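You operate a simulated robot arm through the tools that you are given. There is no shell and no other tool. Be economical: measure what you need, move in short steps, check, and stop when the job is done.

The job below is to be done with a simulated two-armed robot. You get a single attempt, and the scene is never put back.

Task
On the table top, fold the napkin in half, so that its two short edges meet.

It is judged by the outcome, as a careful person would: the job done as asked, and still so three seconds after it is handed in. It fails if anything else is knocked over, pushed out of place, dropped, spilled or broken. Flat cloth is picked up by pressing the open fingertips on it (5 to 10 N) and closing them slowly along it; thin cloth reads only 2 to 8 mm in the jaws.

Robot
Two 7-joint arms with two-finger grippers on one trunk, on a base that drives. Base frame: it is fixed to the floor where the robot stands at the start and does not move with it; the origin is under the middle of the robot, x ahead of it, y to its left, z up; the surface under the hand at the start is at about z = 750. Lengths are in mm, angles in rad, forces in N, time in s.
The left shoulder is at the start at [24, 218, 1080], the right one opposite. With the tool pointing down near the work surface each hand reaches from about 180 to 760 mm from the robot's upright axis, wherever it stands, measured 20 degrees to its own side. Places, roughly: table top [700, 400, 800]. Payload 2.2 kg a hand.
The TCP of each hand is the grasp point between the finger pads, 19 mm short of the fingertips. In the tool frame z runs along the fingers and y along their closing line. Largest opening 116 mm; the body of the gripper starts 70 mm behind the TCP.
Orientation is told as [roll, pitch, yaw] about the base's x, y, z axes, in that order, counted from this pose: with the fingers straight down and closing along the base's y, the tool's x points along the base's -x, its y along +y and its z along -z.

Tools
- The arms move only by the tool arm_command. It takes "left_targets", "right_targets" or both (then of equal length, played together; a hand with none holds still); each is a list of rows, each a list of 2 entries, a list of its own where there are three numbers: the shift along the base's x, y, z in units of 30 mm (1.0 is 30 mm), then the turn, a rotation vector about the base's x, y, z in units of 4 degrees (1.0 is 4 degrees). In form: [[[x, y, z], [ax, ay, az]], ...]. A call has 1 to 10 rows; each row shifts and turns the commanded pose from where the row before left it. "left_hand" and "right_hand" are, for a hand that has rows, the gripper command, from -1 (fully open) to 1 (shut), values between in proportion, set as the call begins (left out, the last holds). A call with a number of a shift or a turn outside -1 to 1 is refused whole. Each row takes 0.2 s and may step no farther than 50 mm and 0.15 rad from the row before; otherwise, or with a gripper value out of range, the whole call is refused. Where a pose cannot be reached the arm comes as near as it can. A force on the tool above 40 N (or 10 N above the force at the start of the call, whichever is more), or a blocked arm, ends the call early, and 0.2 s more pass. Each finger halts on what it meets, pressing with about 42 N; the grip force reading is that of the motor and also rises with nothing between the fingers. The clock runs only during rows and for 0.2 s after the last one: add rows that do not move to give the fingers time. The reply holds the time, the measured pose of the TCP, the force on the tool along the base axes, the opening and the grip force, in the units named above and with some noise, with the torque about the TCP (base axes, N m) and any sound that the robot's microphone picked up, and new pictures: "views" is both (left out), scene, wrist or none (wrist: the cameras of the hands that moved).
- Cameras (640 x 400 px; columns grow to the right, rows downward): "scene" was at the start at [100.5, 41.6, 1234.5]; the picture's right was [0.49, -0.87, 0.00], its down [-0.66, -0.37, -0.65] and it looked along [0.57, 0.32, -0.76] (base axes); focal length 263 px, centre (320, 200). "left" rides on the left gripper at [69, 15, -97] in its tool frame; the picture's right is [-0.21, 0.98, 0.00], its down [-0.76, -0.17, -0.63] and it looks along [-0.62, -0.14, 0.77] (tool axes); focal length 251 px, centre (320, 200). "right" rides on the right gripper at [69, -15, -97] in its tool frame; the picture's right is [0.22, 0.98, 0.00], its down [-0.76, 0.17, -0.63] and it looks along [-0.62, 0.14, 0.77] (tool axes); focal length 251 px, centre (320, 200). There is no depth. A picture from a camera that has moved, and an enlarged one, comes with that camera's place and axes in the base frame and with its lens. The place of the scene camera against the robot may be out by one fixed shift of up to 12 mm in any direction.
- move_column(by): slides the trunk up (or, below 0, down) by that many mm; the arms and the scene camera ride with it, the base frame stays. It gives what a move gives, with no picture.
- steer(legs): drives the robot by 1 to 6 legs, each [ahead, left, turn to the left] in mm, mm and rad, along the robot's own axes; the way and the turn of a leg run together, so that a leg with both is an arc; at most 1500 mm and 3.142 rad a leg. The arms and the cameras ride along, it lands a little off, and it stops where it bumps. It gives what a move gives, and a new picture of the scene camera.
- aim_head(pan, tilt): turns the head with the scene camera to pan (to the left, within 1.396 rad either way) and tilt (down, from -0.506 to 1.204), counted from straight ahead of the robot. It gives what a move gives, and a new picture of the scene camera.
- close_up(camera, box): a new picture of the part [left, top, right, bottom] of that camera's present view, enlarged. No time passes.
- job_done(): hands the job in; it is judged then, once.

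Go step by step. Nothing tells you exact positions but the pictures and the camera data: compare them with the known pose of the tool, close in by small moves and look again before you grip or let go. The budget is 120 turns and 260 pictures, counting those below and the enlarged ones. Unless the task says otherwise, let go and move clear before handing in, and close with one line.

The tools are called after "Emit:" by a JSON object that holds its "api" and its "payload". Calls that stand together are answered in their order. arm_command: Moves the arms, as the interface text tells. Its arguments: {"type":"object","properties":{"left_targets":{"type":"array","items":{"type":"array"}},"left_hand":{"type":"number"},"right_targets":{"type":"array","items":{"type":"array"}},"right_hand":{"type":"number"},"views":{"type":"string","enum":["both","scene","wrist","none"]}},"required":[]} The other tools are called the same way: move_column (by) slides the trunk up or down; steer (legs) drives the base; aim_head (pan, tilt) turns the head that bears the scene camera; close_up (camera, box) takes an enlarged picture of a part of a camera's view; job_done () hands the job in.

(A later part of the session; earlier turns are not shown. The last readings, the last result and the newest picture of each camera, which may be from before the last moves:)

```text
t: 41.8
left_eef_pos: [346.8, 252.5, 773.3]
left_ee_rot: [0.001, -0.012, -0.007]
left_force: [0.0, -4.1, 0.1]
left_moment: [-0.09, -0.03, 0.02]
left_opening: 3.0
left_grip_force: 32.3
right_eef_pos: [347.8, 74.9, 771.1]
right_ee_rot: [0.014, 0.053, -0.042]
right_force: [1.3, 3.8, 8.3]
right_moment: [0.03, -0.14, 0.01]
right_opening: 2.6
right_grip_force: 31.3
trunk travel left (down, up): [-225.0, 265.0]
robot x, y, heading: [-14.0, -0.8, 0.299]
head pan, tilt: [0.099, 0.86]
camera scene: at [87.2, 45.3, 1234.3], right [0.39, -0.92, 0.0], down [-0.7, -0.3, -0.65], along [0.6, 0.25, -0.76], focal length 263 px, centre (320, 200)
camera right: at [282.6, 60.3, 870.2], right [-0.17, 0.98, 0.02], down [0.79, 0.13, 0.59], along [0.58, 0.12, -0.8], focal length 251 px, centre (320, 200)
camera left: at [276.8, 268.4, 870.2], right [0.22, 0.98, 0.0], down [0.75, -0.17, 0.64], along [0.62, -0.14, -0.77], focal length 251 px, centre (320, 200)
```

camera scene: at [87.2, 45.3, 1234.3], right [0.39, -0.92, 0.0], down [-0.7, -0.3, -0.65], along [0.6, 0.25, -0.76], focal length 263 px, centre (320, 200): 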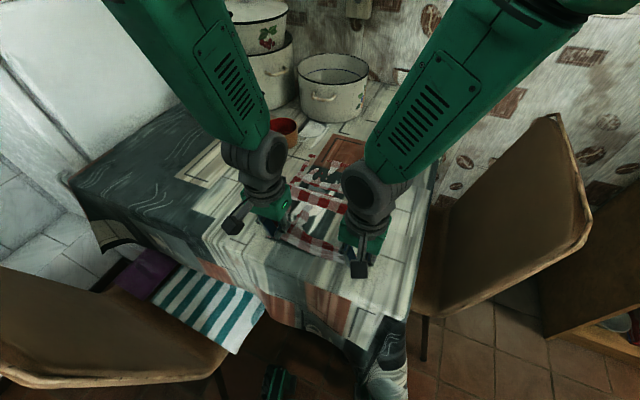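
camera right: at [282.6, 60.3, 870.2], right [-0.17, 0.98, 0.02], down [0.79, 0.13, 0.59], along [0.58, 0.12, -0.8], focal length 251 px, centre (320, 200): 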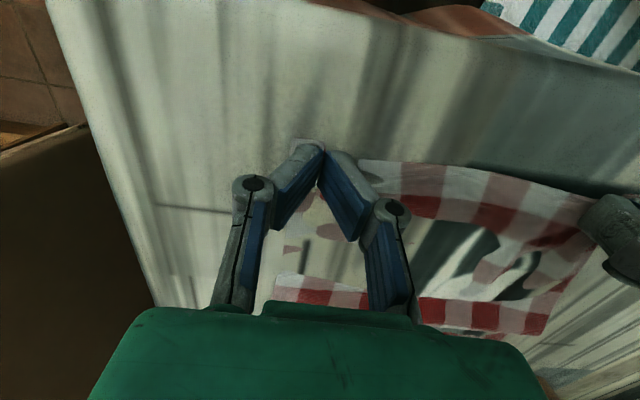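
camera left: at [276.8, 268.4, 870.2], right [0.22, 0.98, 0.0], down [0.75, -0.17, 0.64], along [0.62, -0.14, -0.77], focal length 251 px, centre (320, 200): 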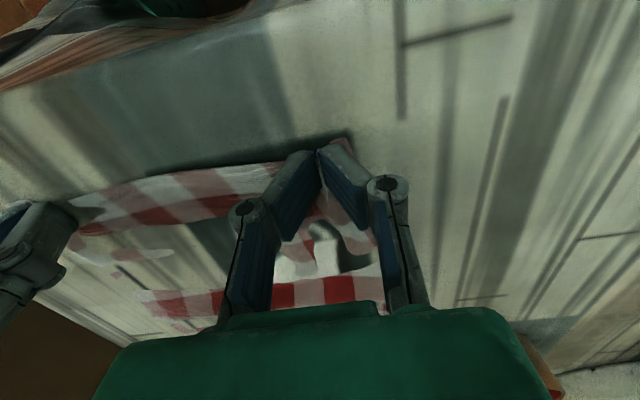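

The napkin is mostly flat again. I'll let go with the right hand, lift it, and bring it round through its roomier outer pose so the arm un-bends.

Emit:
{"api": "arm_command", "payload": {"right_targets": [[[0, 0, 0.05], [0, 0, 0]], [[0, 0, 0.1], [0, 0, 0]], [[0, 0, 0.5], [0, 0, 0]], [[0.2, -0.5, 0.9], [0, 0, 0]], [[0.4, -0.9, 0.9], [0, -0.3, 0.2]], [[0.5, -0.9, 0.9], [0, -0.3, 0.2]], [[0.5, -0.9, 0.9], [0, -0.3, 0.2]], [[0.5, -0.9, 0.5], [0, 0, 0]]], "right_hand": 0.4}}

Emit:
{"api": "close_up", "payload": {"camera": "scene", "box": [260, 120, 420, 280]}}

```text
t: 42.9
left_eef_pos: [344.6, 251.6, 776.3]
left_ee_rot: [0.004, -0.012, -0.005]
left_force: [-1.1, -0.4, -0.2]
left_moment: [-0.01, -0.01, 0.01]
left_opening: 3.2
left_grip_force: 32.2
right_eef_pos: [317.8, 46.5, 783.8]
right_ee_rot: [-0.036, 0.142, -0.015]
right_force: [0.0, -1.2, -0.4]
right_moment: [0.01, -0.04, -0.04]
right_opening: 34.8
right_grip_force: 0.0
trunk travel left (down, up): [-225.0, 265.0]
robot x, y, heading: [-12.0, 1.7, 0.299]
head pan, tilt: [0.099, 0.86]
stopped in row 5 (right hand): the arm was blocked; the commanded pose is now the measured one
camera scene: at [87.5, 44.7, 1234.4], right [0.39, -0.92, 0.0], down [-0.7, -0.3, -0.65], along [0.6, 0.25, -0.76], focal length 263 px, centre (320, 200)
camera right: at [262.9, 34.5, 889.1], right [-0.2, 0.98, 0.0], down [0.84, 0.18, 0.51], along [0.5, 0.1, -0.86], focal length 251 px, centre (320, 200)
```

scene: 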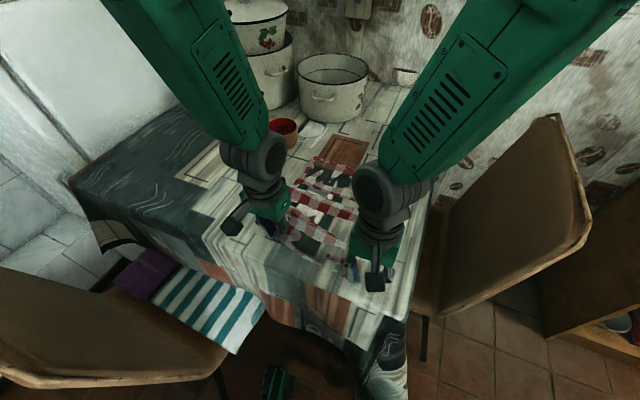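
right: 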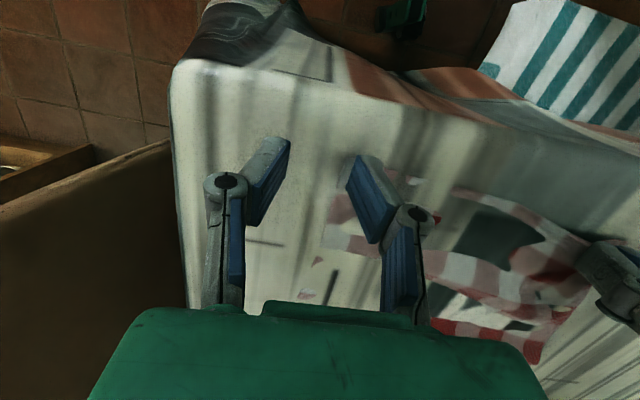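

```text
2.50 times, centred on (340, 200) of scene
camera zoom: at [87.5, 44.7, 1234.4], right [0.39, -0.92, 0.0], down [-0.7, -0.3, -0.65], along [0.6, 0.25, -0.76], focal length 658 px, centre (270, 200)
```

zoom: 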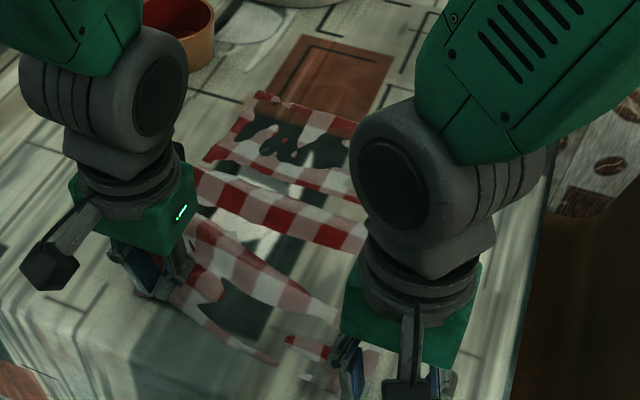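

The right arm's elbow is at its folding limit, since the shoulder is too near and low. I'll release the left hand as well and raise the trunk, which gives both arms more room.

Emit:
{"api": "arm_command", "payload": {"left_targets": [[[0, 0, 0], [0, 0, 0]], [[0, 0, 0.2], [0, 0, 0]], [[0, 0, 0.5], [0, 0, 0]]], "left_hand": 0.3, "views": "none"}}

Emit:
{"api": "move_column", "payload": {"by": 110}}

Emit:
{"api": "arm_command", "payload": {"right_targets": [[[0.5, 0, 0], [0.1, -0.4, 0]], [[0.5, 0.3, 0], [0.1, -0.5, 0]], [[0, 0.4, 0], [0.1, -0.5, 0]], [[0, 0.4, 0], [0, -0.5, 0]], [[0, 0, 0], [0, 0, 0]]], "right_hand": 0.3}}

```text
t: 43.7
left_eef_pos: [344.3, 250.6, 797.2]
left_ee_rot: [0.004, -0.012, -0.005]
left_force: [0.3, -0.2, -1.0]
left_moment: [0.03, 0.02, 0.01]
left_opening: 40.5
left_grip_force: 0.0
right_eef_pos: [317.9, 47.0, 783.8]
right_ee_rot: [-0.037, 0.139, -0.014]
right_force: [0.5, -0.6, 0.7]
right_moment: [-0.01, -0.03, 0.01]
right_opening: 34.5
right_grip_force: 0.0
trunk travel left (down, up): [-225.0, 265.0]
robot x, y, heading: [-15.7, 3.5, 0.3]
head pan, tilt: [0.099, 0.86]
```

```text
t: 45.1
left_eef_pos: [345.8, 251.1, 905.4]
left_ee_rot: [0.003, -0.013, -0.004]
left_force: [0.0, 0.8, 0.0]
left_moment: [0.0, -0.02, 0.02]
left_opening: 40.7
left_grip_force: 0.0
right_eef_pos: [318.1, 45.9, 893.6]
right_ee_rot: [-0.036, 0.14, -0.013]
right_force: [-0.1, -0.2, 0.8]
right_moment: [0.02, 0.02, 0.0]
right_opening: 34.8
right_grip_force: 0.0
trunk travel left (down, up): [-335.0, 155.0]
robot x, y, heading: [-17.4, 5.7, 0.3]
head pan, tilt: [0.099, 0.86]
```

```text
t: 46.3
left_eef_pos: [345.7, 252.0, 906.7]
left_ee_rot: [0.002, -0.011, -0.006]
left_force: [0.2, 0.5, 0.3]
left_moment: [-0.02, -0.03, -0.01]
left_opening: 40.5
left_grip_force: 0.0
right_eef_pos: [359.6, 79.4, 904.8]
right_ee_rot: [0.034, 0.039, -0.068]
right_force: [-0.2, 0.8, 0.9]
right_moment: [0.01, -0.02, 0.0]
right_opening: 40.6
right_grip_force: 0.2
trunk travel left (down, up): [-335.0, 155.0]
robot x, y, heading: [-14.5, 2.5, 0.301]
head pan, tilt: [0.099, 0.86]
camera scene: at [88.3, 45.9, 1344.4], right [0.39, -0.92, 0.0], down [-0.7, -0.3, -0.65], along [0.6, 0.25, -0.76], focal length 263 px, centre (320, 200)
camera right: at [294.0, 64.7, 1002.3], right [-0.15, 0.99, 0.04], down [0.79, 0.09, 0.61], along [0.6, 0.12, -0.79], focal length 251 px, centre (320, 200)
```

scene: 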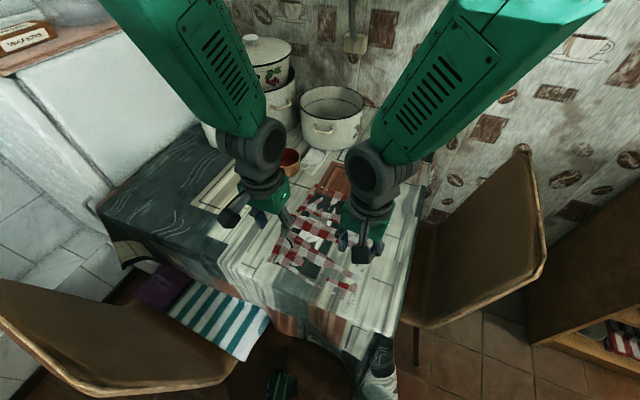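
right: 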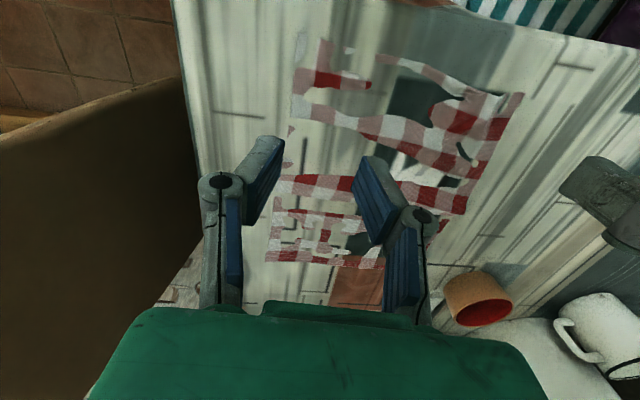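

With the trunk up, both arms move freely. The napkin is flat with some wrinkles. I'll move the hands aside and look at it properly.

Emit:
{"api": "arm_command", "payload": {"right_targets": [[[0, -0.9, 0.2], [-0.2, -0.2, 0.3]], [[0, -0.9, 0.2], [-0.2, -0.2, 0.3]], [[0, -0.9, 0], [-0.1, -0.2, 0.3]], [[0, -0.9, 0], [0, 0, 0]], [[0, -0.5, 0], [0, 0, 0]]], "left_targets": [[[0, 0.9, 0.2], [0, 0.1, 0]], [[0, 0.9, 0.2], [0, 0.1, 0]], [[0, 0.9, 0], [0, 0, 0]], [[0, 0.9, 0], [0, 0, 0]], [[0, 0.5, 0], [0, 0, 0]]]}}

Emit:
{"api": "close_up", "payload": {"camera": "scene", "box": [220, 130, 420, 330]}}

```text
t: 47.5
left_eef_pos: [347.9, 376.2, 917.1]
left_ee_rot: [-0.001, 0.002, -0.007]
left_force: [0.2, 0.5, -0.2]
left_moment: [-0.01, 0.05, -0.03]
left_opening: 40.4
left_grip_force: 0.1
right_eef_pos: [350.8, -42.4, 910.4]
right_ee_rot: [-0.034, -0.034, 0.042]
right_force: [-0.1, -0.4, 0.1]
right_moment: [0.02, 0.01, -0.04]
right_opening: 40.7
right_grip_force: 0.0
trunk travel left (down, up): [-335.0, 155.0]
robot x, y, heading: [-13.2, 2.2, 0.299]
head pan, tilt: [0.099, 0.86]
camera scene: at [88.3, 47.5, 1344.3], right [0.39, -0.92, 0.0], down [-0.7, -0.3, -0.65], along [0.6, 0.25, -0.76], focal length 263 px, centre (320, 200)
camera right: at [278.9, -57.8, 1003.6], right [-0.25, 0.97, -0.04], down [0.73, 0.22, 0.65], along [0.64, 0.14, -0.76], focal length 251 px, centre (320, 200)
camera left: at [278.7, 393.0, 1015.0], right [0.22, 0.98, 0.0], down [0.76, -0.17, 0.63], along [0.62, -0.14, -0.78], focal length 251 px, centre (320, 200)
```

scene: 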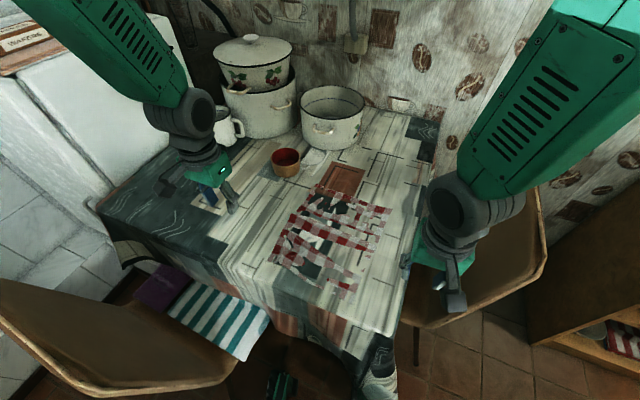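
right: 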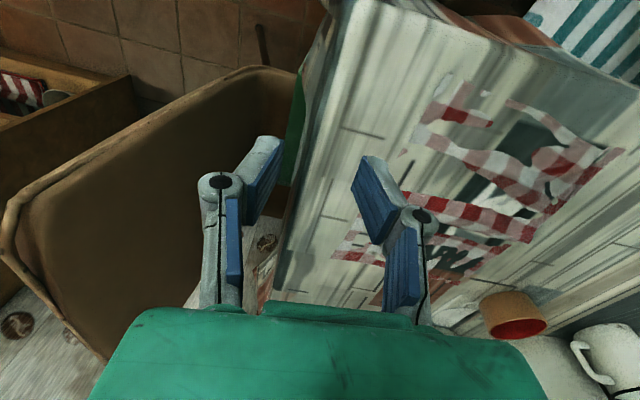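
left: 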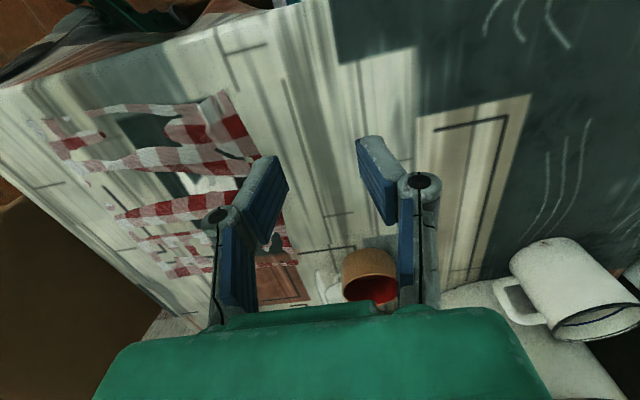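

```text
2.00 times, centred on (320, 230) of scene
camera zoom: at [88.3, 47.5, 1344.3], right [0.39, -0.92, 0.0], down [-0.7, -0.3, -0.65], along [0.6, 0.25, -0.76], focal length 526 px, centre (320, 140)
```

zoom: 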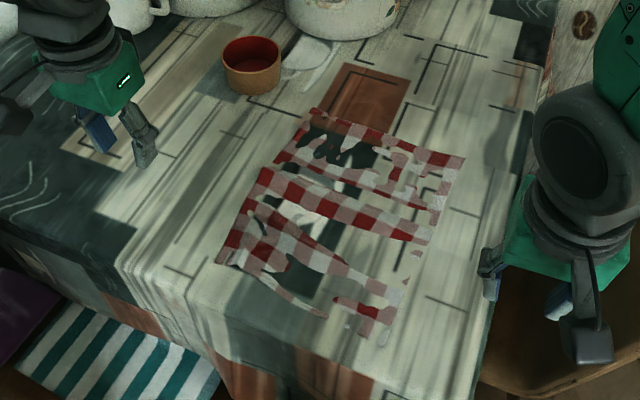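

The napkin now spans roughly x 312–612, y 40–282, with a loose pleat across the middle. I'll re-grip right at the rim, with only a few mm of cloth under the pads so no wide strip can curl back. Moving over the near corners.

Emit:
{"api": "arm_command", "payload": {"left_targets": [[[-0.173, -0.84, -0.78], [0, 0, 0]], [[-0.173, -0.84, -0.78], [0, 0, 0]], [[-0.173, -0.84, -0.78], [0, 0, 0]], [[-0.173, -0.84, -0.78], [0, 0, 0]], [[-0.173, -0.84, -0.78], [0, 0, 0]], [[0, 0, 0], [0, 0, 0]]], "right_targets": [[[-0.273, 0.947, -0.733], [0.1, 0.1, -0.12]], [[-0.273, 0.947, -0.733], [0.1, 0.1, -0.12]], [[-0.273, 0.947, -0.733], [0.1, 0.1, -0.12]], [[-0.273, 0.947, -0.733], [0.1, 0.1, -0.12]], [[-0.273, 0.947, -0.733], [0.1, 0.1, -0.12]], [[0, 0, 0], [0, 0, 0]]]}}

Emit:
{"api": "close_up", "payload": {"camera": "right", "box": [220, 60, 540, 260]}}

Emit:
{"api": "close_up", "payload": {"camera": "left", "box": [100, 60, 420, 260]}}

```text
t: 48.9
left_eef_pos: [318.0, 248.3, 800.3]
left_ee_rot: [0.002, 0.0, -0.007]
left_force: [0.8, 0.3, -0.3]
left_moment: [-0.02, -0.02, 0.0]
left_opening: 40.3
left_grip_force: 0.0
right_eef_pos: [311.2, 96.7, 795.9]
right_ee_rot: [-0.012, 0.001, -0.003]
right_force: [-0.4, 0.5, -0.9]
right_moment: [0.01, 0.02, -0.04]
right_opening: 40.8
right_grip_force: 0.0
trunk travel left (down, up): [-335.0, 155.0]
robot x, y, heading: [-17.9, -1.6, 0.305]
head pan, tilt: [0.099, 0.86]
camera scene: at [87.8, 46.0, 1344.5], right [0.39, -0.92, 0.0], down [-0.7, -0.3, -0.65], along [0.6, 0.25, -0.76], focal length 263 px, centre (320, 200)
camera right: at [241.8, 82.2, 893.0], right [-0.21, 0.98, -0.01], down [0.76, 0.17, 0.63], along [0.62, 0.12, -0.78], focal length 251 px, centre (320, 200)
camera left: at [250.0, 263.5, 897.9], right [0.22, 0.98, 0.0], down [0.76, -0.17, 0.63], along [0.62, -0.14, -0.78], focal length 251 px, centre (320, 200)
```

scene: 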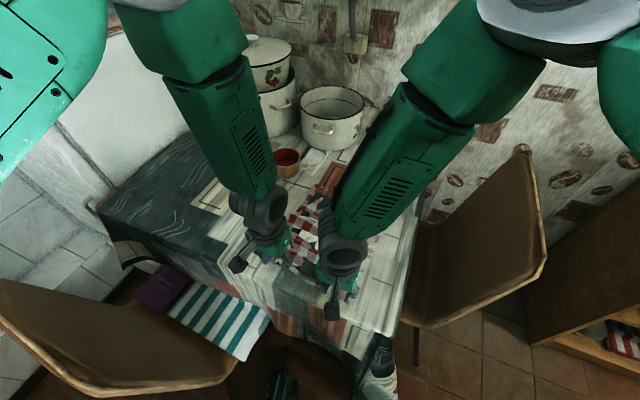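
right: 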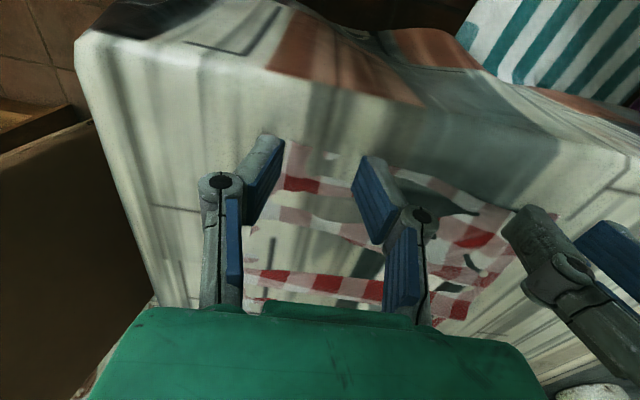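
left: 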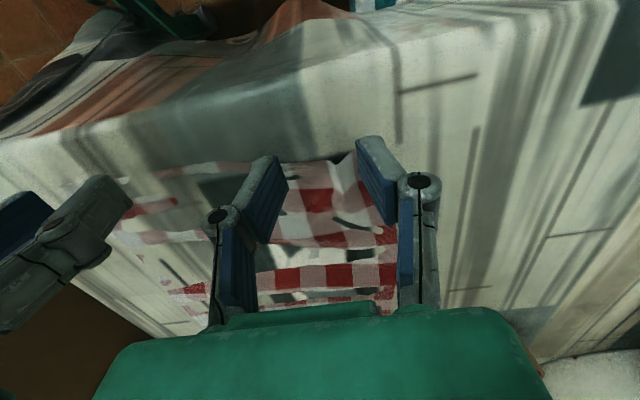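

```text
2.00 times, centred on (380, 160) of right
camera zoom: at [241.8, 82.2, 893.0], right [-0.21, 0.98, -0.01], down [0.76, 0.17, 0.63], along [0.62, 0.12, -0.78], focal length 503 px, centre (200, 280)
```

zoom: 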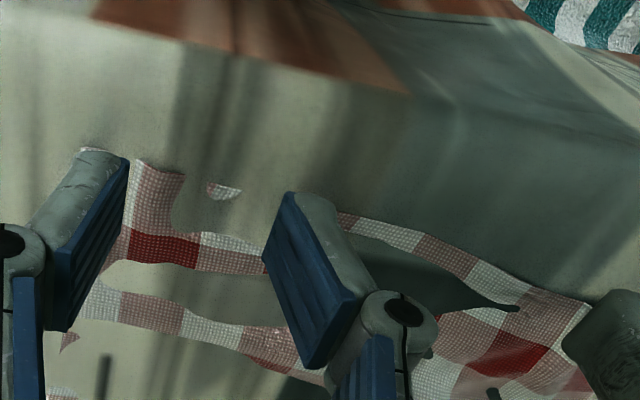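

```text
2.00 times, centred on (260, 160) of left
camera zoom: at [250.0, 263.5, 897.9], right [0.22, 0.98, 0.0], down [0.76, -0.17, 0.63], along [0.62, -0.14, -0.78], focal length 503 px, centre (440, 280)
```

zoom: 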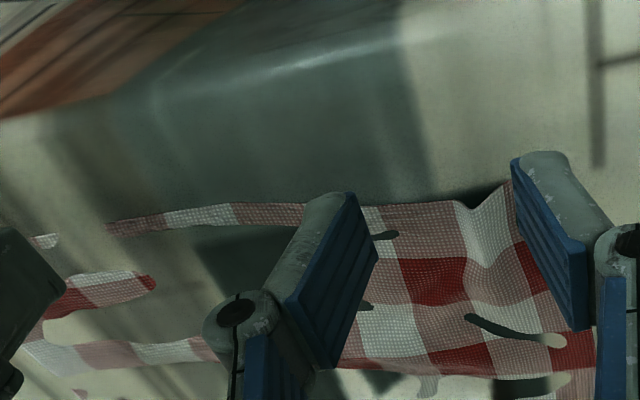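

The near edge runs from about (312, 75) to (337, 282). I'll line each hand up so only ~8 mm of pad overlaps the edge, then lower.

Emit:
{"api": "arm_command", "payload": {"left_targets": [[[0.17, 0.09, -0.28], [0, 0, 0]], [[0.17, 0.09, -0.28], [0, 0, 0]], [[0.17, 0.09, -0.28], [0, 0, 0]], [[0, 0, 0], [0, 0, 0]]], "right_targets": [[[0.02, 0.08, -0.24], [0.05, 0, 0]], [[0.02, 0.08, -0.24], [0.05, 0, 0]], [[0, 0.08, -0.24], [0.05, 0, 0]], [[0, 0, 0], [0, 0, 0]]], "left_hand": 0.45, "right_hand": 0.45, "views": "none"}}

Emit:
{"api": "close_up", "payload": {"camera": "right", "box": [220, 80, 420, 240]}}

Emit:
{"api": "close_up", "payload": {"camera": "left", "box": [220, 80, 420, 240]}}

```text
t: 49.9
left_eef_pos: [333.7, 255.8, 775.8]
left_ee_rot: [0.001, 0.001, -0.004]
left_force: [0.2, 0.0, -0.1]
left_moment: [0.02, 0.01, 0.0]
left_opening: 31.9
left_grip_force: 0.0
right_eef_pos: [309.3, 104.7, 775.1]
right_ee_rot: [-0.006, 0.001, 0.008]
right_force: [0.5, 0.3, 0.4]
right_moment: [-0.04, -0.04, -0.01]
right_opening: 32.1
right_grip_force: 0.1
trunk travel left (down, up): [-335.0, 155.0]
robot x, y, heading: [-13.7, 0.2, 0.298]
head pan, tilt: [0.099, 0.86]
```

```text
2.50 times, centred on (320, 160) of right
camera zoom: at [239.8, 89.8, 870.4], right [-0.22, 0.97, -0.01], down [0.75, 0.18, 0.63], along [0.62, 0.14, -0.78], focal length 629 px, centre (320, 300)
```

zoom: 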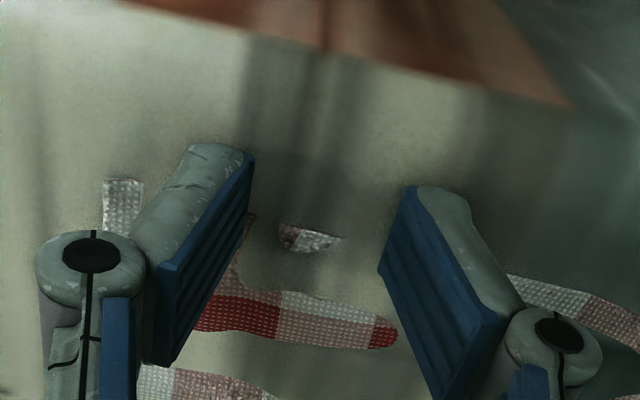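

```text
2.50 times, centred on (320, 160) of left
camera zoom: at [264.9, 272.7, 872.7], right [0.22, 0.98, 0.0], down [0.76, -0.17, 0.63], along [0.62, -0.14, -0.78], focal length 629 px, centre (320, 300)
```

zoom: 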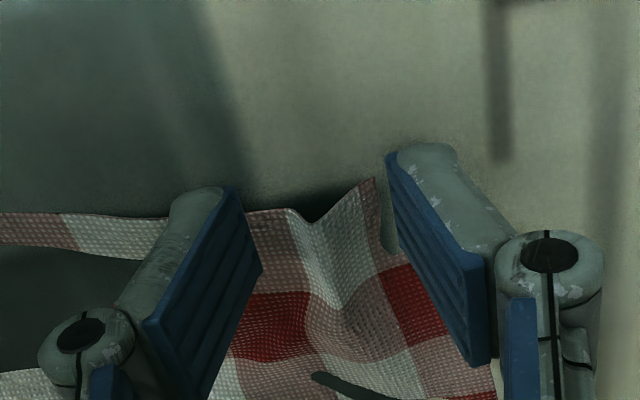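

Good alignment. A small shift on each, then press down.

Emit:
{"api": "arm_command", "payload": {"left_targets": [[[0, -0.33, 0], [0, 0, 0]], [[0, 0, -0.1], [0, 0, 0]], [[0, 0, -0.1], [0, 0, 0]], [[0, 0, 0], [0, 0, 0]]], "right_targets": [[[0.12, 0, 0], [0, 0, 0]], [[0, 0, -0.1], [0, 0, 0]], [[0, 0, -0.09], [0, 0, 0]], [[0, 0, 0], [0, 0, 0]]], "views": "none"}}

```text
t: 50.9
left_eef_pos: [336.1, 244.9, 770.3]
left_ee_rot: [0.002, 0.0, -0.005]
left_force: [-1.2, -1.3, 13.7]
left_moment: [-0.08, 0.01, 0.0]
left_opening: 30.8
left_grip_force: 0.0
right_eef_pos: [311.2, 105.8, 768.3]
right_ee_rot: [-0.004, -0.001, 0.013]
right_force: [1.3, 3.0, 6.6]
right_moment: [0.11, -0.01, 0.03]
right_opening: 34.6
right_grip_force: 5.8
trunk travel left (down, up): [-335.0, 155.0]
robot x, y, heading: [-15.3, 3.7, 0.302]
head pan, tilt: [0.099, 0.86]
```

Pressing at 7–14 N. Closing in steps.

Emit:
{"api": "arm_command", "payload": {"left_targets": [[[0, 0, 0.06], [0, 0, 0]], [[0, 0, 0], [0, 0, 0]]], "right_targets": [[[0, 0, 0], [0, 0, 0]], [[0, 0, 0], [0, 0, 0]]], "left_hand": 0.6, "right_hand": 0.6, "views": "none"}}

Emit:
{"api": "arm_command", "payload": {"left_targets": [[[0, 0, 0], [0, 0, 0]], [[0, 0, 0], [0, 0, 0]]], "right_targets": [[[0, 0, 0], [0, 0, 0]], [[0, 0, 0], [0, 0, 0]]], "left_hand": 0.75, "right_hand": 0.75, "views": "wrist"}}

```text
t: 51.5
left_eef_pos: [334.6, 246.4, 770.9]
left_ee_rot: [0.002, 0.001, -0.006]
left_force: [-0.1, 0.1, 0.7]
left_moment: [0.01, 0.01, -0.02]
left_opening: 23.1
left_grip_force: 0.0
right_eef_pos: [312.0, 104.8, 767.3]
right_ee_rot: [-0.006, 0.0, 0.011]
right_force: [0.4, 0.1, 11.3]
right_moment: [-0.01, -0.08, 0.05]
right_opening: 25.7
right_grip_force: 0.0
trunk travel left (down, up): [-335.0, 155.0]
robot x, y, heading: [-10.1, 1.3, 0.297]
head pan, tilt: [0.099, 0.86]
```

```text
t: 52.1
left_eef_pos: [334.9, 246.2, 772.4]
left_ee_rot: [0.001, 0.002, -0.005]
left_force: [-0.2, -0.1, -0.5]
left_moment: [0.03, -0.01, -0.01]
left_opening: 14.9
left_grip_force: 0.1
right_eef_pos: [312.1, 105.6, 767.7]
right_ee_rot: [-0.005, -0.002, 0.009]
right_force: [0.1, -0.7, 8.9]
right_moment: [0.02, -0.14, 0.01]
right_opening: 14.6
right_grip_force: 6.2
trunk travel left (down, up): [-335.0, 155.0]
robot x, y, heading: [-16.0, 5.2, 0.299]
head pan, tilt: [0.099, 0.86]
camera right: at [242.8, 90.4, 864.2], right [-0.22, 0.97, -0.01], down [0.75, 0.18, 0.63], along [0.62, 0.14, -0.77], focal length 251 px, centre (320, 200)
camera left: at [266.5, 262.9, 869.1], right [0.22, 0.98, 0.0], down [0.76, -0.17, 0.63], along [0.62, -0.14, -0.78], focal length 251 px, centre (320, 200)
```

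right: 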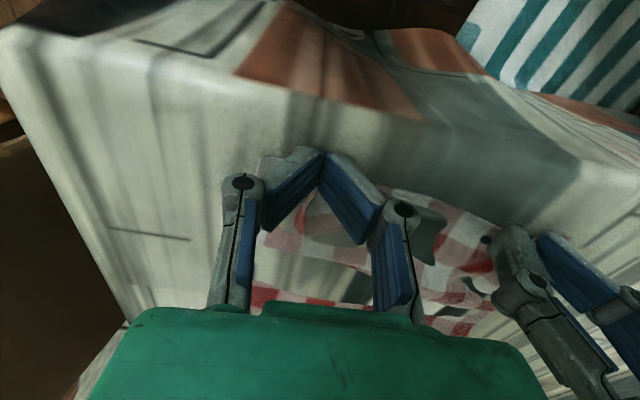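
left: 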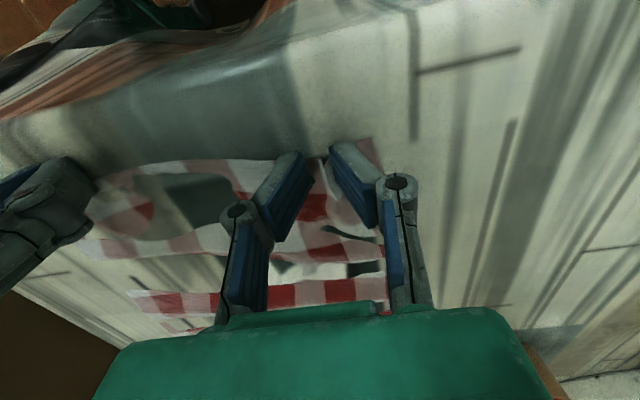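

Emit:
{"api": "arm_command", "payload": {"left_targets": [[[0, 0, -0.07], [0, 0, 0]], [[0, 0, 0], [0, 0, 0]]], "right_targets": [[[0, 0, 0], [0, 0, 0]], [[0, 0, 0], [0, 0, 0]]], "left_hand": 0.87, "right_hand": 0.88, "views": "none"}}

Emit:
{"api": "arm_command", "payload": {"left_targets": [[[0, 0, 0], [0, 0, 0]], [[0, 0, 0], [0, 0, 0]], [[0, 0, 0], [0, 0, 0]]], "right_targets": [[[0, 0, 0], [0, 0, 0]], [[0, 0, 0], [0, 0, 0]], [[0, 0, 0], [0, 0, 0]]], "left_hand": 1, "right_hand": 1, "views": "none"}}

Emit:
{"api": "arm_command", "payload": {"left_targets": [[[0, 0, 0.4], [0, 0, 0]], [[0, 0, 0.4], [0, 0, 0]], [[0, 0, 0.4], [0, 0, 0]], [[0, 0, 0], [0, 0, 0]]], "right_targets": [[[0, 0, 0.4], [0, 0, 0]], [[0, 0, 0.4], [0, 0, 0]], [[0, 0, 0.4], [0, 0, 0]], [[0, 0, 0], [0, 0, 0]]], "views": "wrist"}}

```text
t: 52.7
left_eef_pos: [334.5, 245.8, 770.8]
left_ee_rot: [0.004, 0.0, -0.007]
left_force: [0.3, 0.0, 0.7]
left_moment: [-0.02, -0.04, 0.03]
left_opening: 7.6
left_grip_force: 0.1
right_eef_pos: [311.9, 104.9, 769.7]
right_ee_rot: [-0.004, -0.003, 0.005]
right_force: [-0.9, -0.1, 11.4]
right_moment: [-0.04, -0.06, -0.01]
right_opening: 9.5
right_grip_force: 0.2
trunk travel left (down, up): [-335.0, 155.0]
robot x, y, heading: [-15.4, 0.2, 0.298]
head pan, tilt: [0.099, 0.86]
stopped in row 2 (right hand): the force on the tool passed its limit at 50 N (the readings are from after the stop); the commanded pose is now the measured one
```

```text
t: 53.5
left_eef_pos: [334.0, 245.3, 771.4]
left_ee_rot: [0.004, -0.001, -0.003]
left_force: [0.8, 0.0, 0.3]
left_moment: [0.0, 0.0, 0.01]
left_opening: 2.5
left_grip_force: 32.3
right_eef_pos: [312.8, 106.2, 770.9]
right_ee_rot: [-0.003, -0.005, 0.008]
right_force: [0.1, -0.2, 13.3]
right_moment: [-0.06, -0.09, -0.03]
right_opening: 2.5
right_grip_force: 31.7
trunk travel left (down, up): [-335.0, 155.0]
robot x, y, heading: [-13.4, 3.1, 0.304]
head pan, tilt: [0.099, 0.86]
```

```text
t: 54.5
left_eef_pos: [334.7, 245.6, 806.9]
left_ee_rot: [0.003, 0.002, -0.005]
left_force: [0.3, 0.7, 0.0]
left_moment: [0.03, 0.02, -0.05]
left_opening: 3.5
left_grip_force: 33.9
right_eef_pos: [313.8, 102.7, 802.9]
right_ee_rot: [-0.002, 0.006, -0.004]
right_force: [-0.4, -1.5, 0.4]
right_moment: [0.01, -0.01, 0.0]
right_opening: 2.3
right_grip_force: 30.8
trunk travel left (down, up): [-335.0, 155.0]
robot x, y, heading: [-13.7, 3.6, 0.299]
head pan, tilt: [0.099, 0.86]
camera right: at [244.5, 87.9, 900.2], right [-0.21, 0.98, 0.0], down [0.76, 0.16, 0.63], along [0.61, 0.13, -0.78], focal length 251 px, centre (320, 200)
camera left: at [265.5, 261.9, 903.8], right [0.22, 0.98, 0.0], down [0.76, -0.17, 0.63], along [0.62, -0.14, -0.77], focal length 251 px, centre (320, 200)
```

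right: 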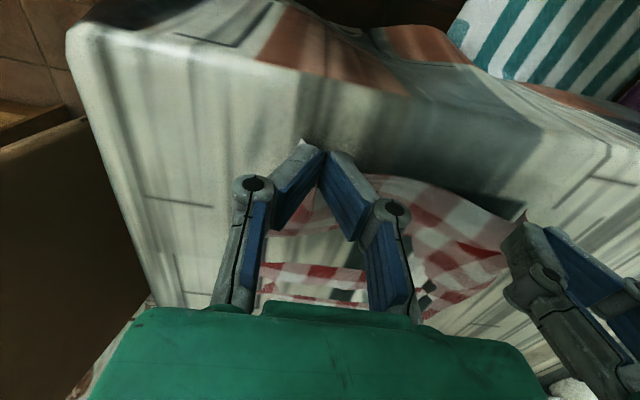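
left: 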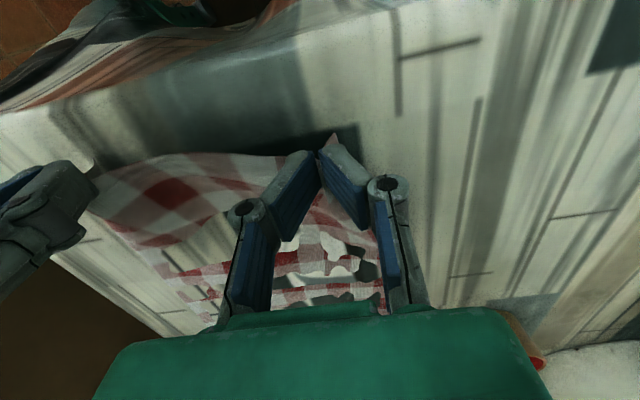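

Both hands have the edge. I'll draw the left side back level with the right to remove the skew and the old pleat.

Emit:
{"api": "arm_command", "payload": {"left_targets": [[[-0.25, 0.1, -0.2], [0, 0, 0]], [[-0.25, 0.1, -0.2], [0, 0, 0]], [[-0.25, 0, -0.1], [0, 0, 0]], [[0, 0, 0], [0, 0, 0]]], "right_targets": [[[0.0, -0.1, -0.15], [0, 0, 0]], [[-0.05, -0.1, -0.15], [0, 0, 0]], [[-0.1, 0, 0], [0, 0, 0]], [[0, 0, 0], [0, 0, 0]]]}}

Emit:
{"api": "close_up", "payload": {"camera": "left", "box": [120, 100, 440, 320]}}

Emit:
{"api": "close_up", "payload": {"camera": "scene", "box": [220, 150, 420, 310]}}

```text
t: 55.5
left_eef_pos: [312.0, 252.3, 793.6]
left_ee_rot: [0.002, 0.0, -0.003]
left_force: [0.4, -3.1, -0.3]
left_moment: [-0.03, 0.01, -0.01]
left_opening: 2.5
left_grip_force: 30.2
right_eef_pos: [311.2, 98.5, 798.1]
right_ee_rot: [0.003, -0.001, -0.003]
right_force: [-0.6, 3.0, -0.1]
right_moment: [0.03, 0.03, 0.03]
right_opening: 2.6
right_grip_force: 31.3
trunk travel left (down, up): [-335.0, 155.0]
robot x, y, heading: [-11.8, 1.6, 0.298]
head pan, tilt: [0.099, 0.86]
camera scene: at [88.5, 46.2, 1344.3], right [0.39, -0.92, 0.0], down [-0.7, -0.3, -0.65], along [0.6, 0.25, -0.76], focal length 263 px, centre (320, 200)
camera right: at [241.6, 83.4, 894.4], right [-0.21, 0.98, 0.0], down [0.76, 0.16, 0.63], along [0.62, 0.14, -0.77], focal length 251 px, centre (320, 200)
camera left: at [243.7, 268.1, 889.7], right [0.22, 0.98, 0.0], down [0.76, -0.17, 0.63], along [0.62, -0.14, -0.77], focal length 251 px, centre (320, 200)
```

scene: 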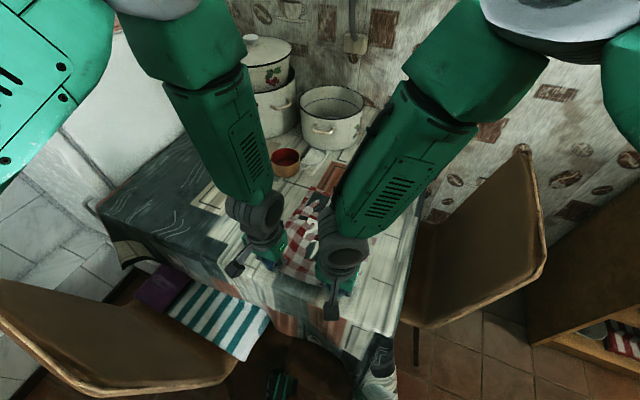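
right: 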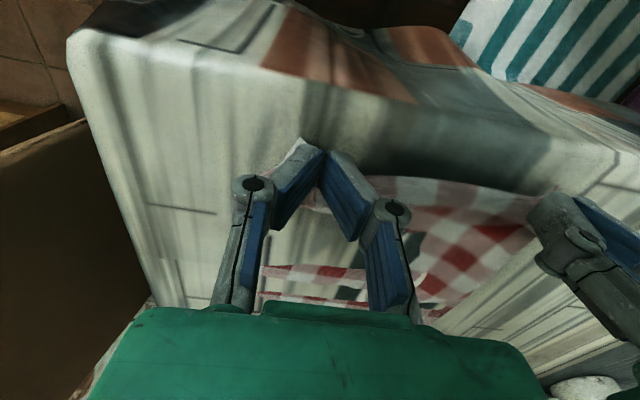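
left: 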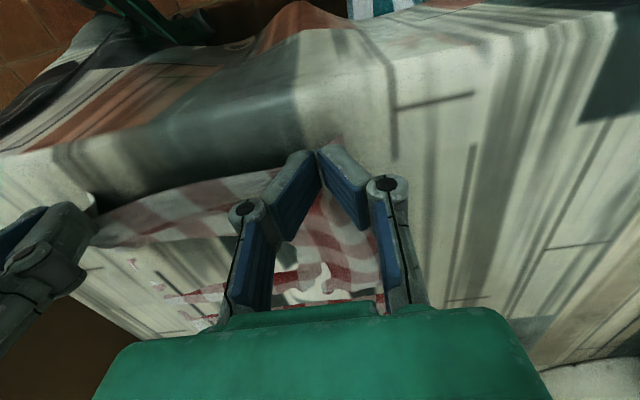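

```text
1.82 times, centred on (280, 210) of left
camera zoom: at [243.7, 268.1, 889.7], right [0.22, 0.98, 0.0], down [0.76, -0.17, 0.63], along [0.62, -0.14, -0.77], focal length 457 px, centre (393, 182)
```

zoom: 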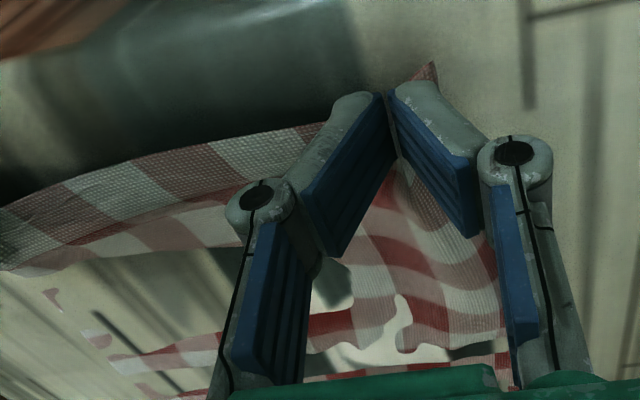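

```text
2.50 times, centred on (320, 230) of scene
camera zoom: at [88.5, 46.2, 1344.3], right [0.39, -0.92, 0.0], down [-0.7, -0.3, -0.65], along [0.6, 0.25, -0.76], focal length 658 px, centre (320, 125)
```

zoom: 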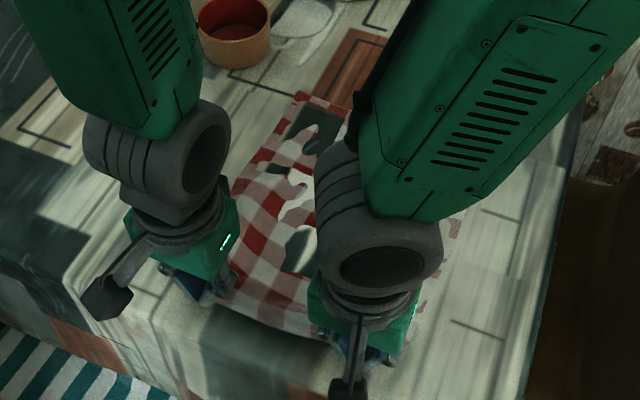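

The napkin is flat and square: near edge x≈312, far edge x≈613, so the fold line should be x≈463. I'll swing up with the apex directly over x≈463.

Emit:
{"api": "arm_command", "payload": {"left_targets": [[[0.28, 0, 0.65], [0, 0, 0]], [[0.28, 0, 0.65], [0, 0, 0]], [[0.633, 0, 0.55], [0, 0, 0]], [[0.633, 0, 0.55], [0, 0, 0]], [[0.633, 0, 0.55], [0, 0, 0]], [[0.55, 0, 0.14], [0, 0, 0]], [[0.55, 0, 0.14], [0, 0, 0]], [[0.55, 0, 0.14], [0, 0, 0]], [[0.55, 0, 0.14], [0, 0, 0]]], "right_targets": [[[0.28, 0, 0.6], [0, 0, 0]], [[0.28, 0, 0.6], [0, 0, 0]], [[0.633, 0, 0.55], [0, 0, 0]], [[0.633, 0, 0.55], [0, 0, 0]], [[0.633, 0, 0.55], [0, 0, 0]], [[0.55, 0, 0.14], [0, 0, 0]], [[0.55, 0, 0.14], [0, 0, 0]], [[0.55, 0, 0.14], [0, 0, 0]], [[0.55, 0, 0.14], [0, 0, 0]]]}}

Emit:
{"api": "close_up", "payload": {"camera": "scene", "box": [230, 130, 430, 290]}}

```text
t: 57.5
left_eef_pos: [452.6, 249.8, 897.9]
left_ee_rot: [0.002, -0.001, -0.003]
left_force: [0.2, -0.9, 0.5]
left_moment: [-0.01, 0.02, -0.01]
left_opening: 3.5
left_grip_force: 34.1
right_eef_pos: [447.6, 99.5, 897.2]
right_ee_rot: [-0.004, -0.002, 0.012]
right_force: [0.0, 0.9, 0.0]
right_moment: [0.0, 0.06, -0.02]
right_opening: 2.5
right_grip_force: 31.6
trunk travel left (down, up): [-335.0, 155.0]
robot x, y, heading: [-13.1, 3.3, 0.304]
head pan, tilt: [0.099, 0.86]
camera scene: at [90.3, 45.6, 1344.2], right [0.39, -0.92, 0.0], down [-0.7, -0.3, -0.65], along [0.6, 0.25, -0.76], focal length 263 px, centre (320, 200)
camera right: at [378.8, 84.6, 993.2], right [-0.23, 0.97, 0.0], down [0.75, 0.18, 0.63], along [0.62, 0.14, -0.77], focal length 251 px, centre (320, 200)
camera left: at [383.8, 266.6, 994.6], right [0.22, 0.98, 0.0], down [0.76, -0.17, 0.63], along [0.62, -0.14, -0.78], focal length 251 px, centre (320, 200)
```

scene: 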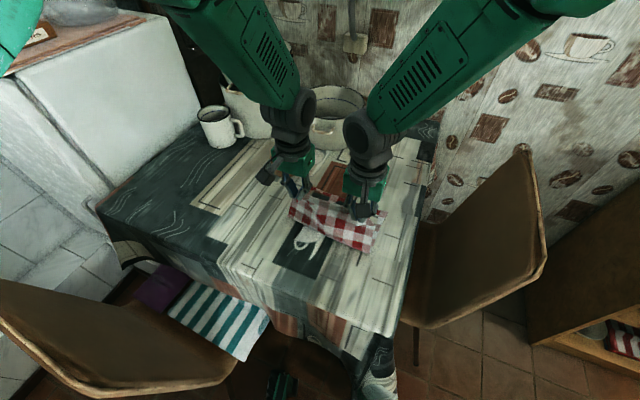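
right: 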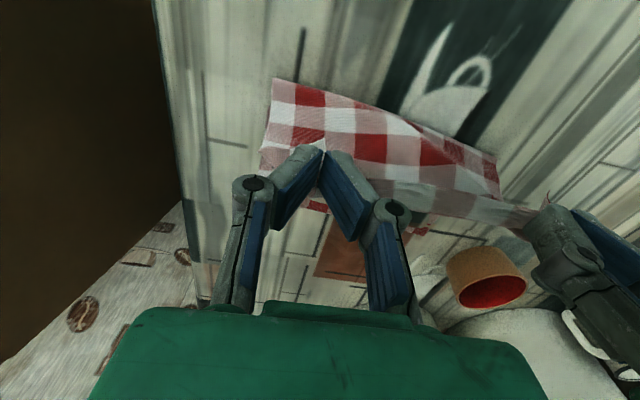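
left: 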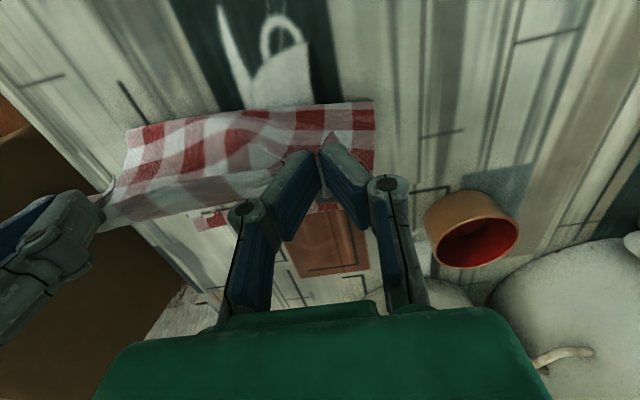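

```text
2.50 times, centred on (330, 210) of scene
camera zoom: at [90.3, 45.6, 1344.2], right [0.39, -0.92, 0.0], down [-0.7, -0.3, -0.65], along [0.6, 0.25, -0.76], focal length 658 px, centre (295, 175)
```

zoom: 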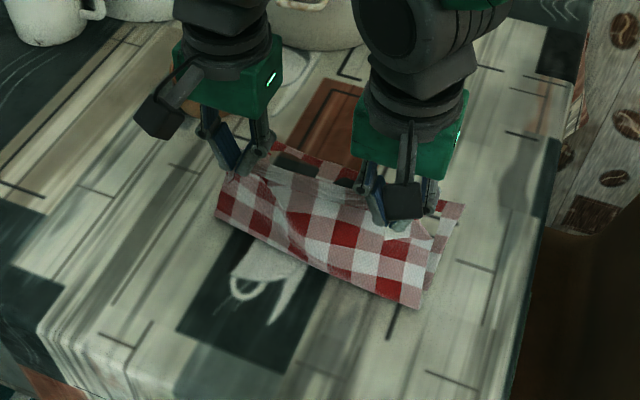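

The fold line is at about x 447 (right) to 470 (left), so it is slightly skewed but near the target. I'll continue over and down, then check the far edge with the wrist cameras.

Emit:
{"api": "arm_command", "payload": {"left_targets": [[[0.56, 0, -0.13], [0, 0, 0]], [[0.56, 0, -0.13], [0, 0, 0]], [[0.56, 0, -0.13], [0, 0, 0]], [[0.56, 0, -0.13], [0, 0, 0]], [[0.45, 0, -0.4], [0, 0, 0]], [[0.45, 0, -0.4], [0, 0, 0]], [[0.45, 0, -0.4], [0, 0, 0]], [[0.45, 0, -0.4], [0, 0, 0]]], "right_targets": [[[0.56, 0, -0.13], [0, 0, 0]], [[0.56, 0, -0.13], [0, 0, 0]], [[0.56, 0, -0.13], [0, 0, 0]], [[0.56, 0, -0.13], [0, 0, 0]], [[0.45, 0, -0.4], [0, 0, 0]], [[0.45, 0, -0.4], [0, 0, 0]], [[0.45, 0, -0.4], [0, 0, 0]], [[0.45, 0, -0.4], [0, 0, 0]]]}}

Emit:
{"api": "close_up", "payload": {"camera": "scene", "box": [250, 130, 410, 270]}}

```text
t: 59.3
left_eef_pos: [575.2, 253.2, 834.1]
left_ee_rot: [0.003, 0.0, -0.005]
left_force: [0.5, -3.9, 0.0]
left_moment: [-0.1, 0.02, 0.0]
left_opening: 3.2
left_grip_force: 33.4
right_eef_pos: [568.7, 101.1, 834.0]
right_ee_rot: [-0.003, -0.004, 0.012]
right_force: [0.2, 3.4, 0.6]
right_moment: [0.06, -0.01, 0.02]
right_opening: 2.6
right_grip_force: 31.8
trunk travel left (down, up): [-335.0, 155.0]
robot x, y, heading: [-12.9, 1.2, 0.302]
head pan, tilt: [0.099, 0.86]
camera scene: at [92.2, 46.2, 1344.0], right [0.39, -0.92, 0.0], down [-0.7, -0.3, -0.65], along [0.6, 0.25, -0.76], focal length 263 px, centre (320, 200)
camera right: at [499.2, 84.0, 929.5], right [-0.23, 0.97, 0.0], down [0.75, 0.18, 0.63], along [0.62, 0.14, -0.77], focal length 251 px, centre (320, 200)
camera left: at [506.7, 269.6, 929.6], right [0.22, 0.98, 0.0], down [0.76, -0.17, 0.63], along [0.62, -0.14, -0.78], focal length 251 px, centre (320, 200)
```

scene: 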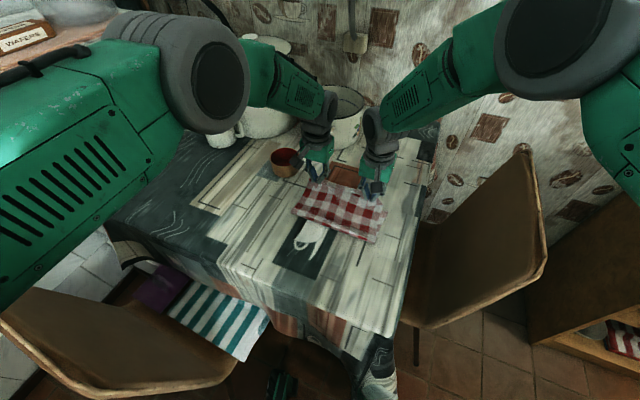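
right: 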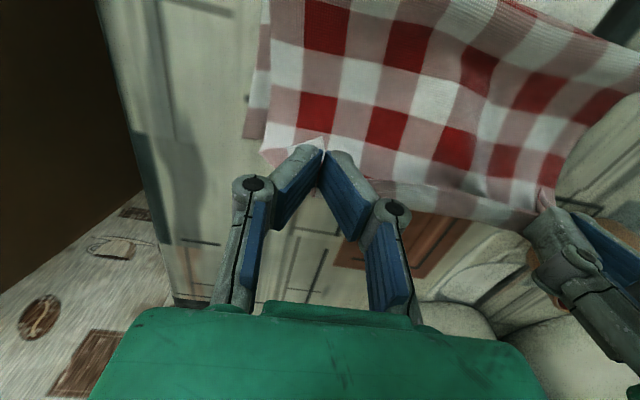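
left: 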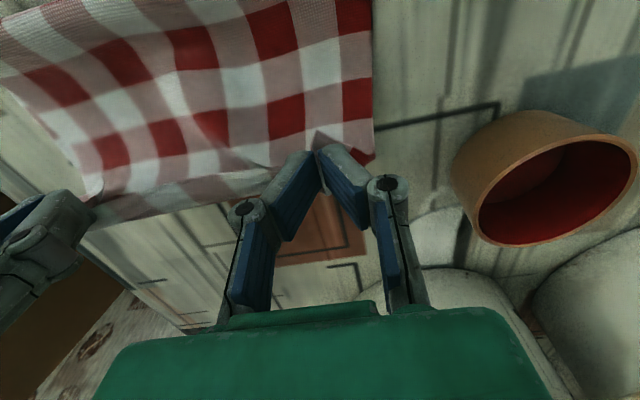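

```text
2.86 times, centred on (330, 200) of scene
camera zoom: at [92.2, 46.2, 1344.0], right [0.39, -0.92, 0.0], down [-0.7, -0.3, -0.65], along [0.6, 0.25, -0.76], focal length 752 px, centre (291, 200)
```

zoom: 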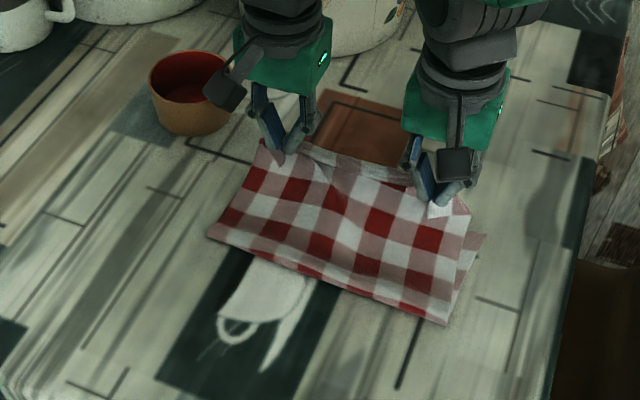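

The drape is clean this time. I'll count checks on the top layer to find where the fold line really is, since each half should show about six rows.

Emit:
{"api": "close_up", "payload": {"camera": "scene", "box": [295, 175, 390, 245]}}

Emit:
{"api": "close_up", "payload": {"camera": "right", "box": [220, 0, 420, 200]}}

Emit:
{"api": "close_up", "payload": {"camera": "left", "box": [200, 0, 400, 200]}}

```text
5.71 times, centred on (342, 210) of scene
camera zoom: at [92.2, 46.2, 1344.0], right [0.39, -0.92, 0.0], down [-0.7, -0.3, -0.65], along [0.6, 0.25, -0.76], focal length 1504 px, centre (191, 143)
```

zoom: 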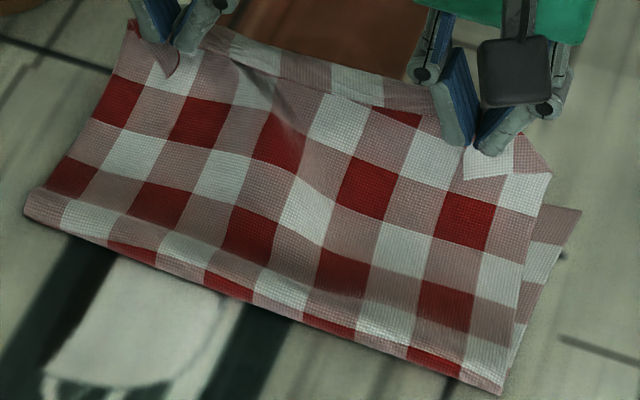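

```text
2.00 times, centred on (320, 100) of right
camera zoom: at [499.2, 84.0, 929.5], right [-0.23, 0.97, 0.0], down [0.75, 0.18, 0.63], along [0.62, 0.14, -0.77], focal length 503 px, centre (320, 400)
```

zoom: 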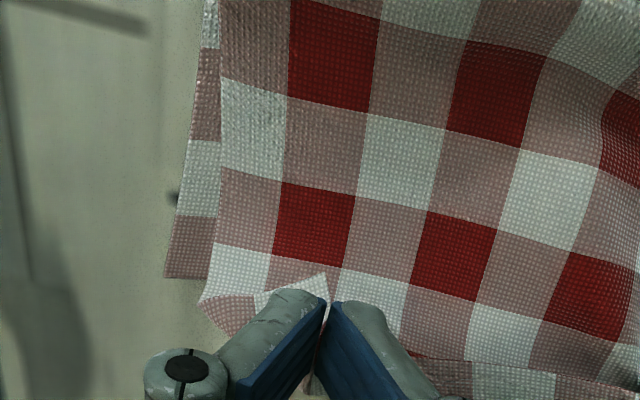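

```text
2.00 times, centred on (300, 100) of left
camera zoom: at [506.7, 269.6, 929.6], right [0.22, 0.98, 0.0], down [0.76, -0.17, 0.63], along [0.62, -0.14, -0.78], focal length 503 px, centre (360, 400)
```

zoom: 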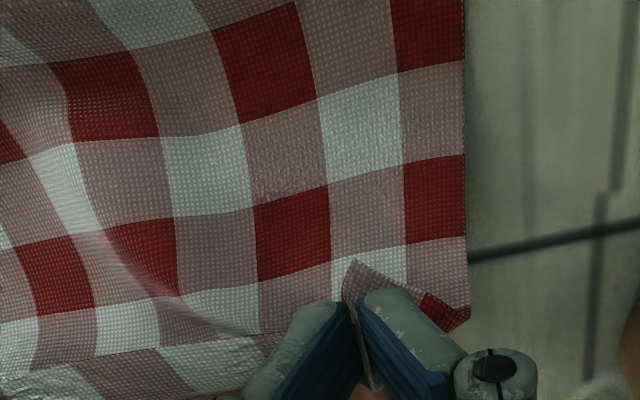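

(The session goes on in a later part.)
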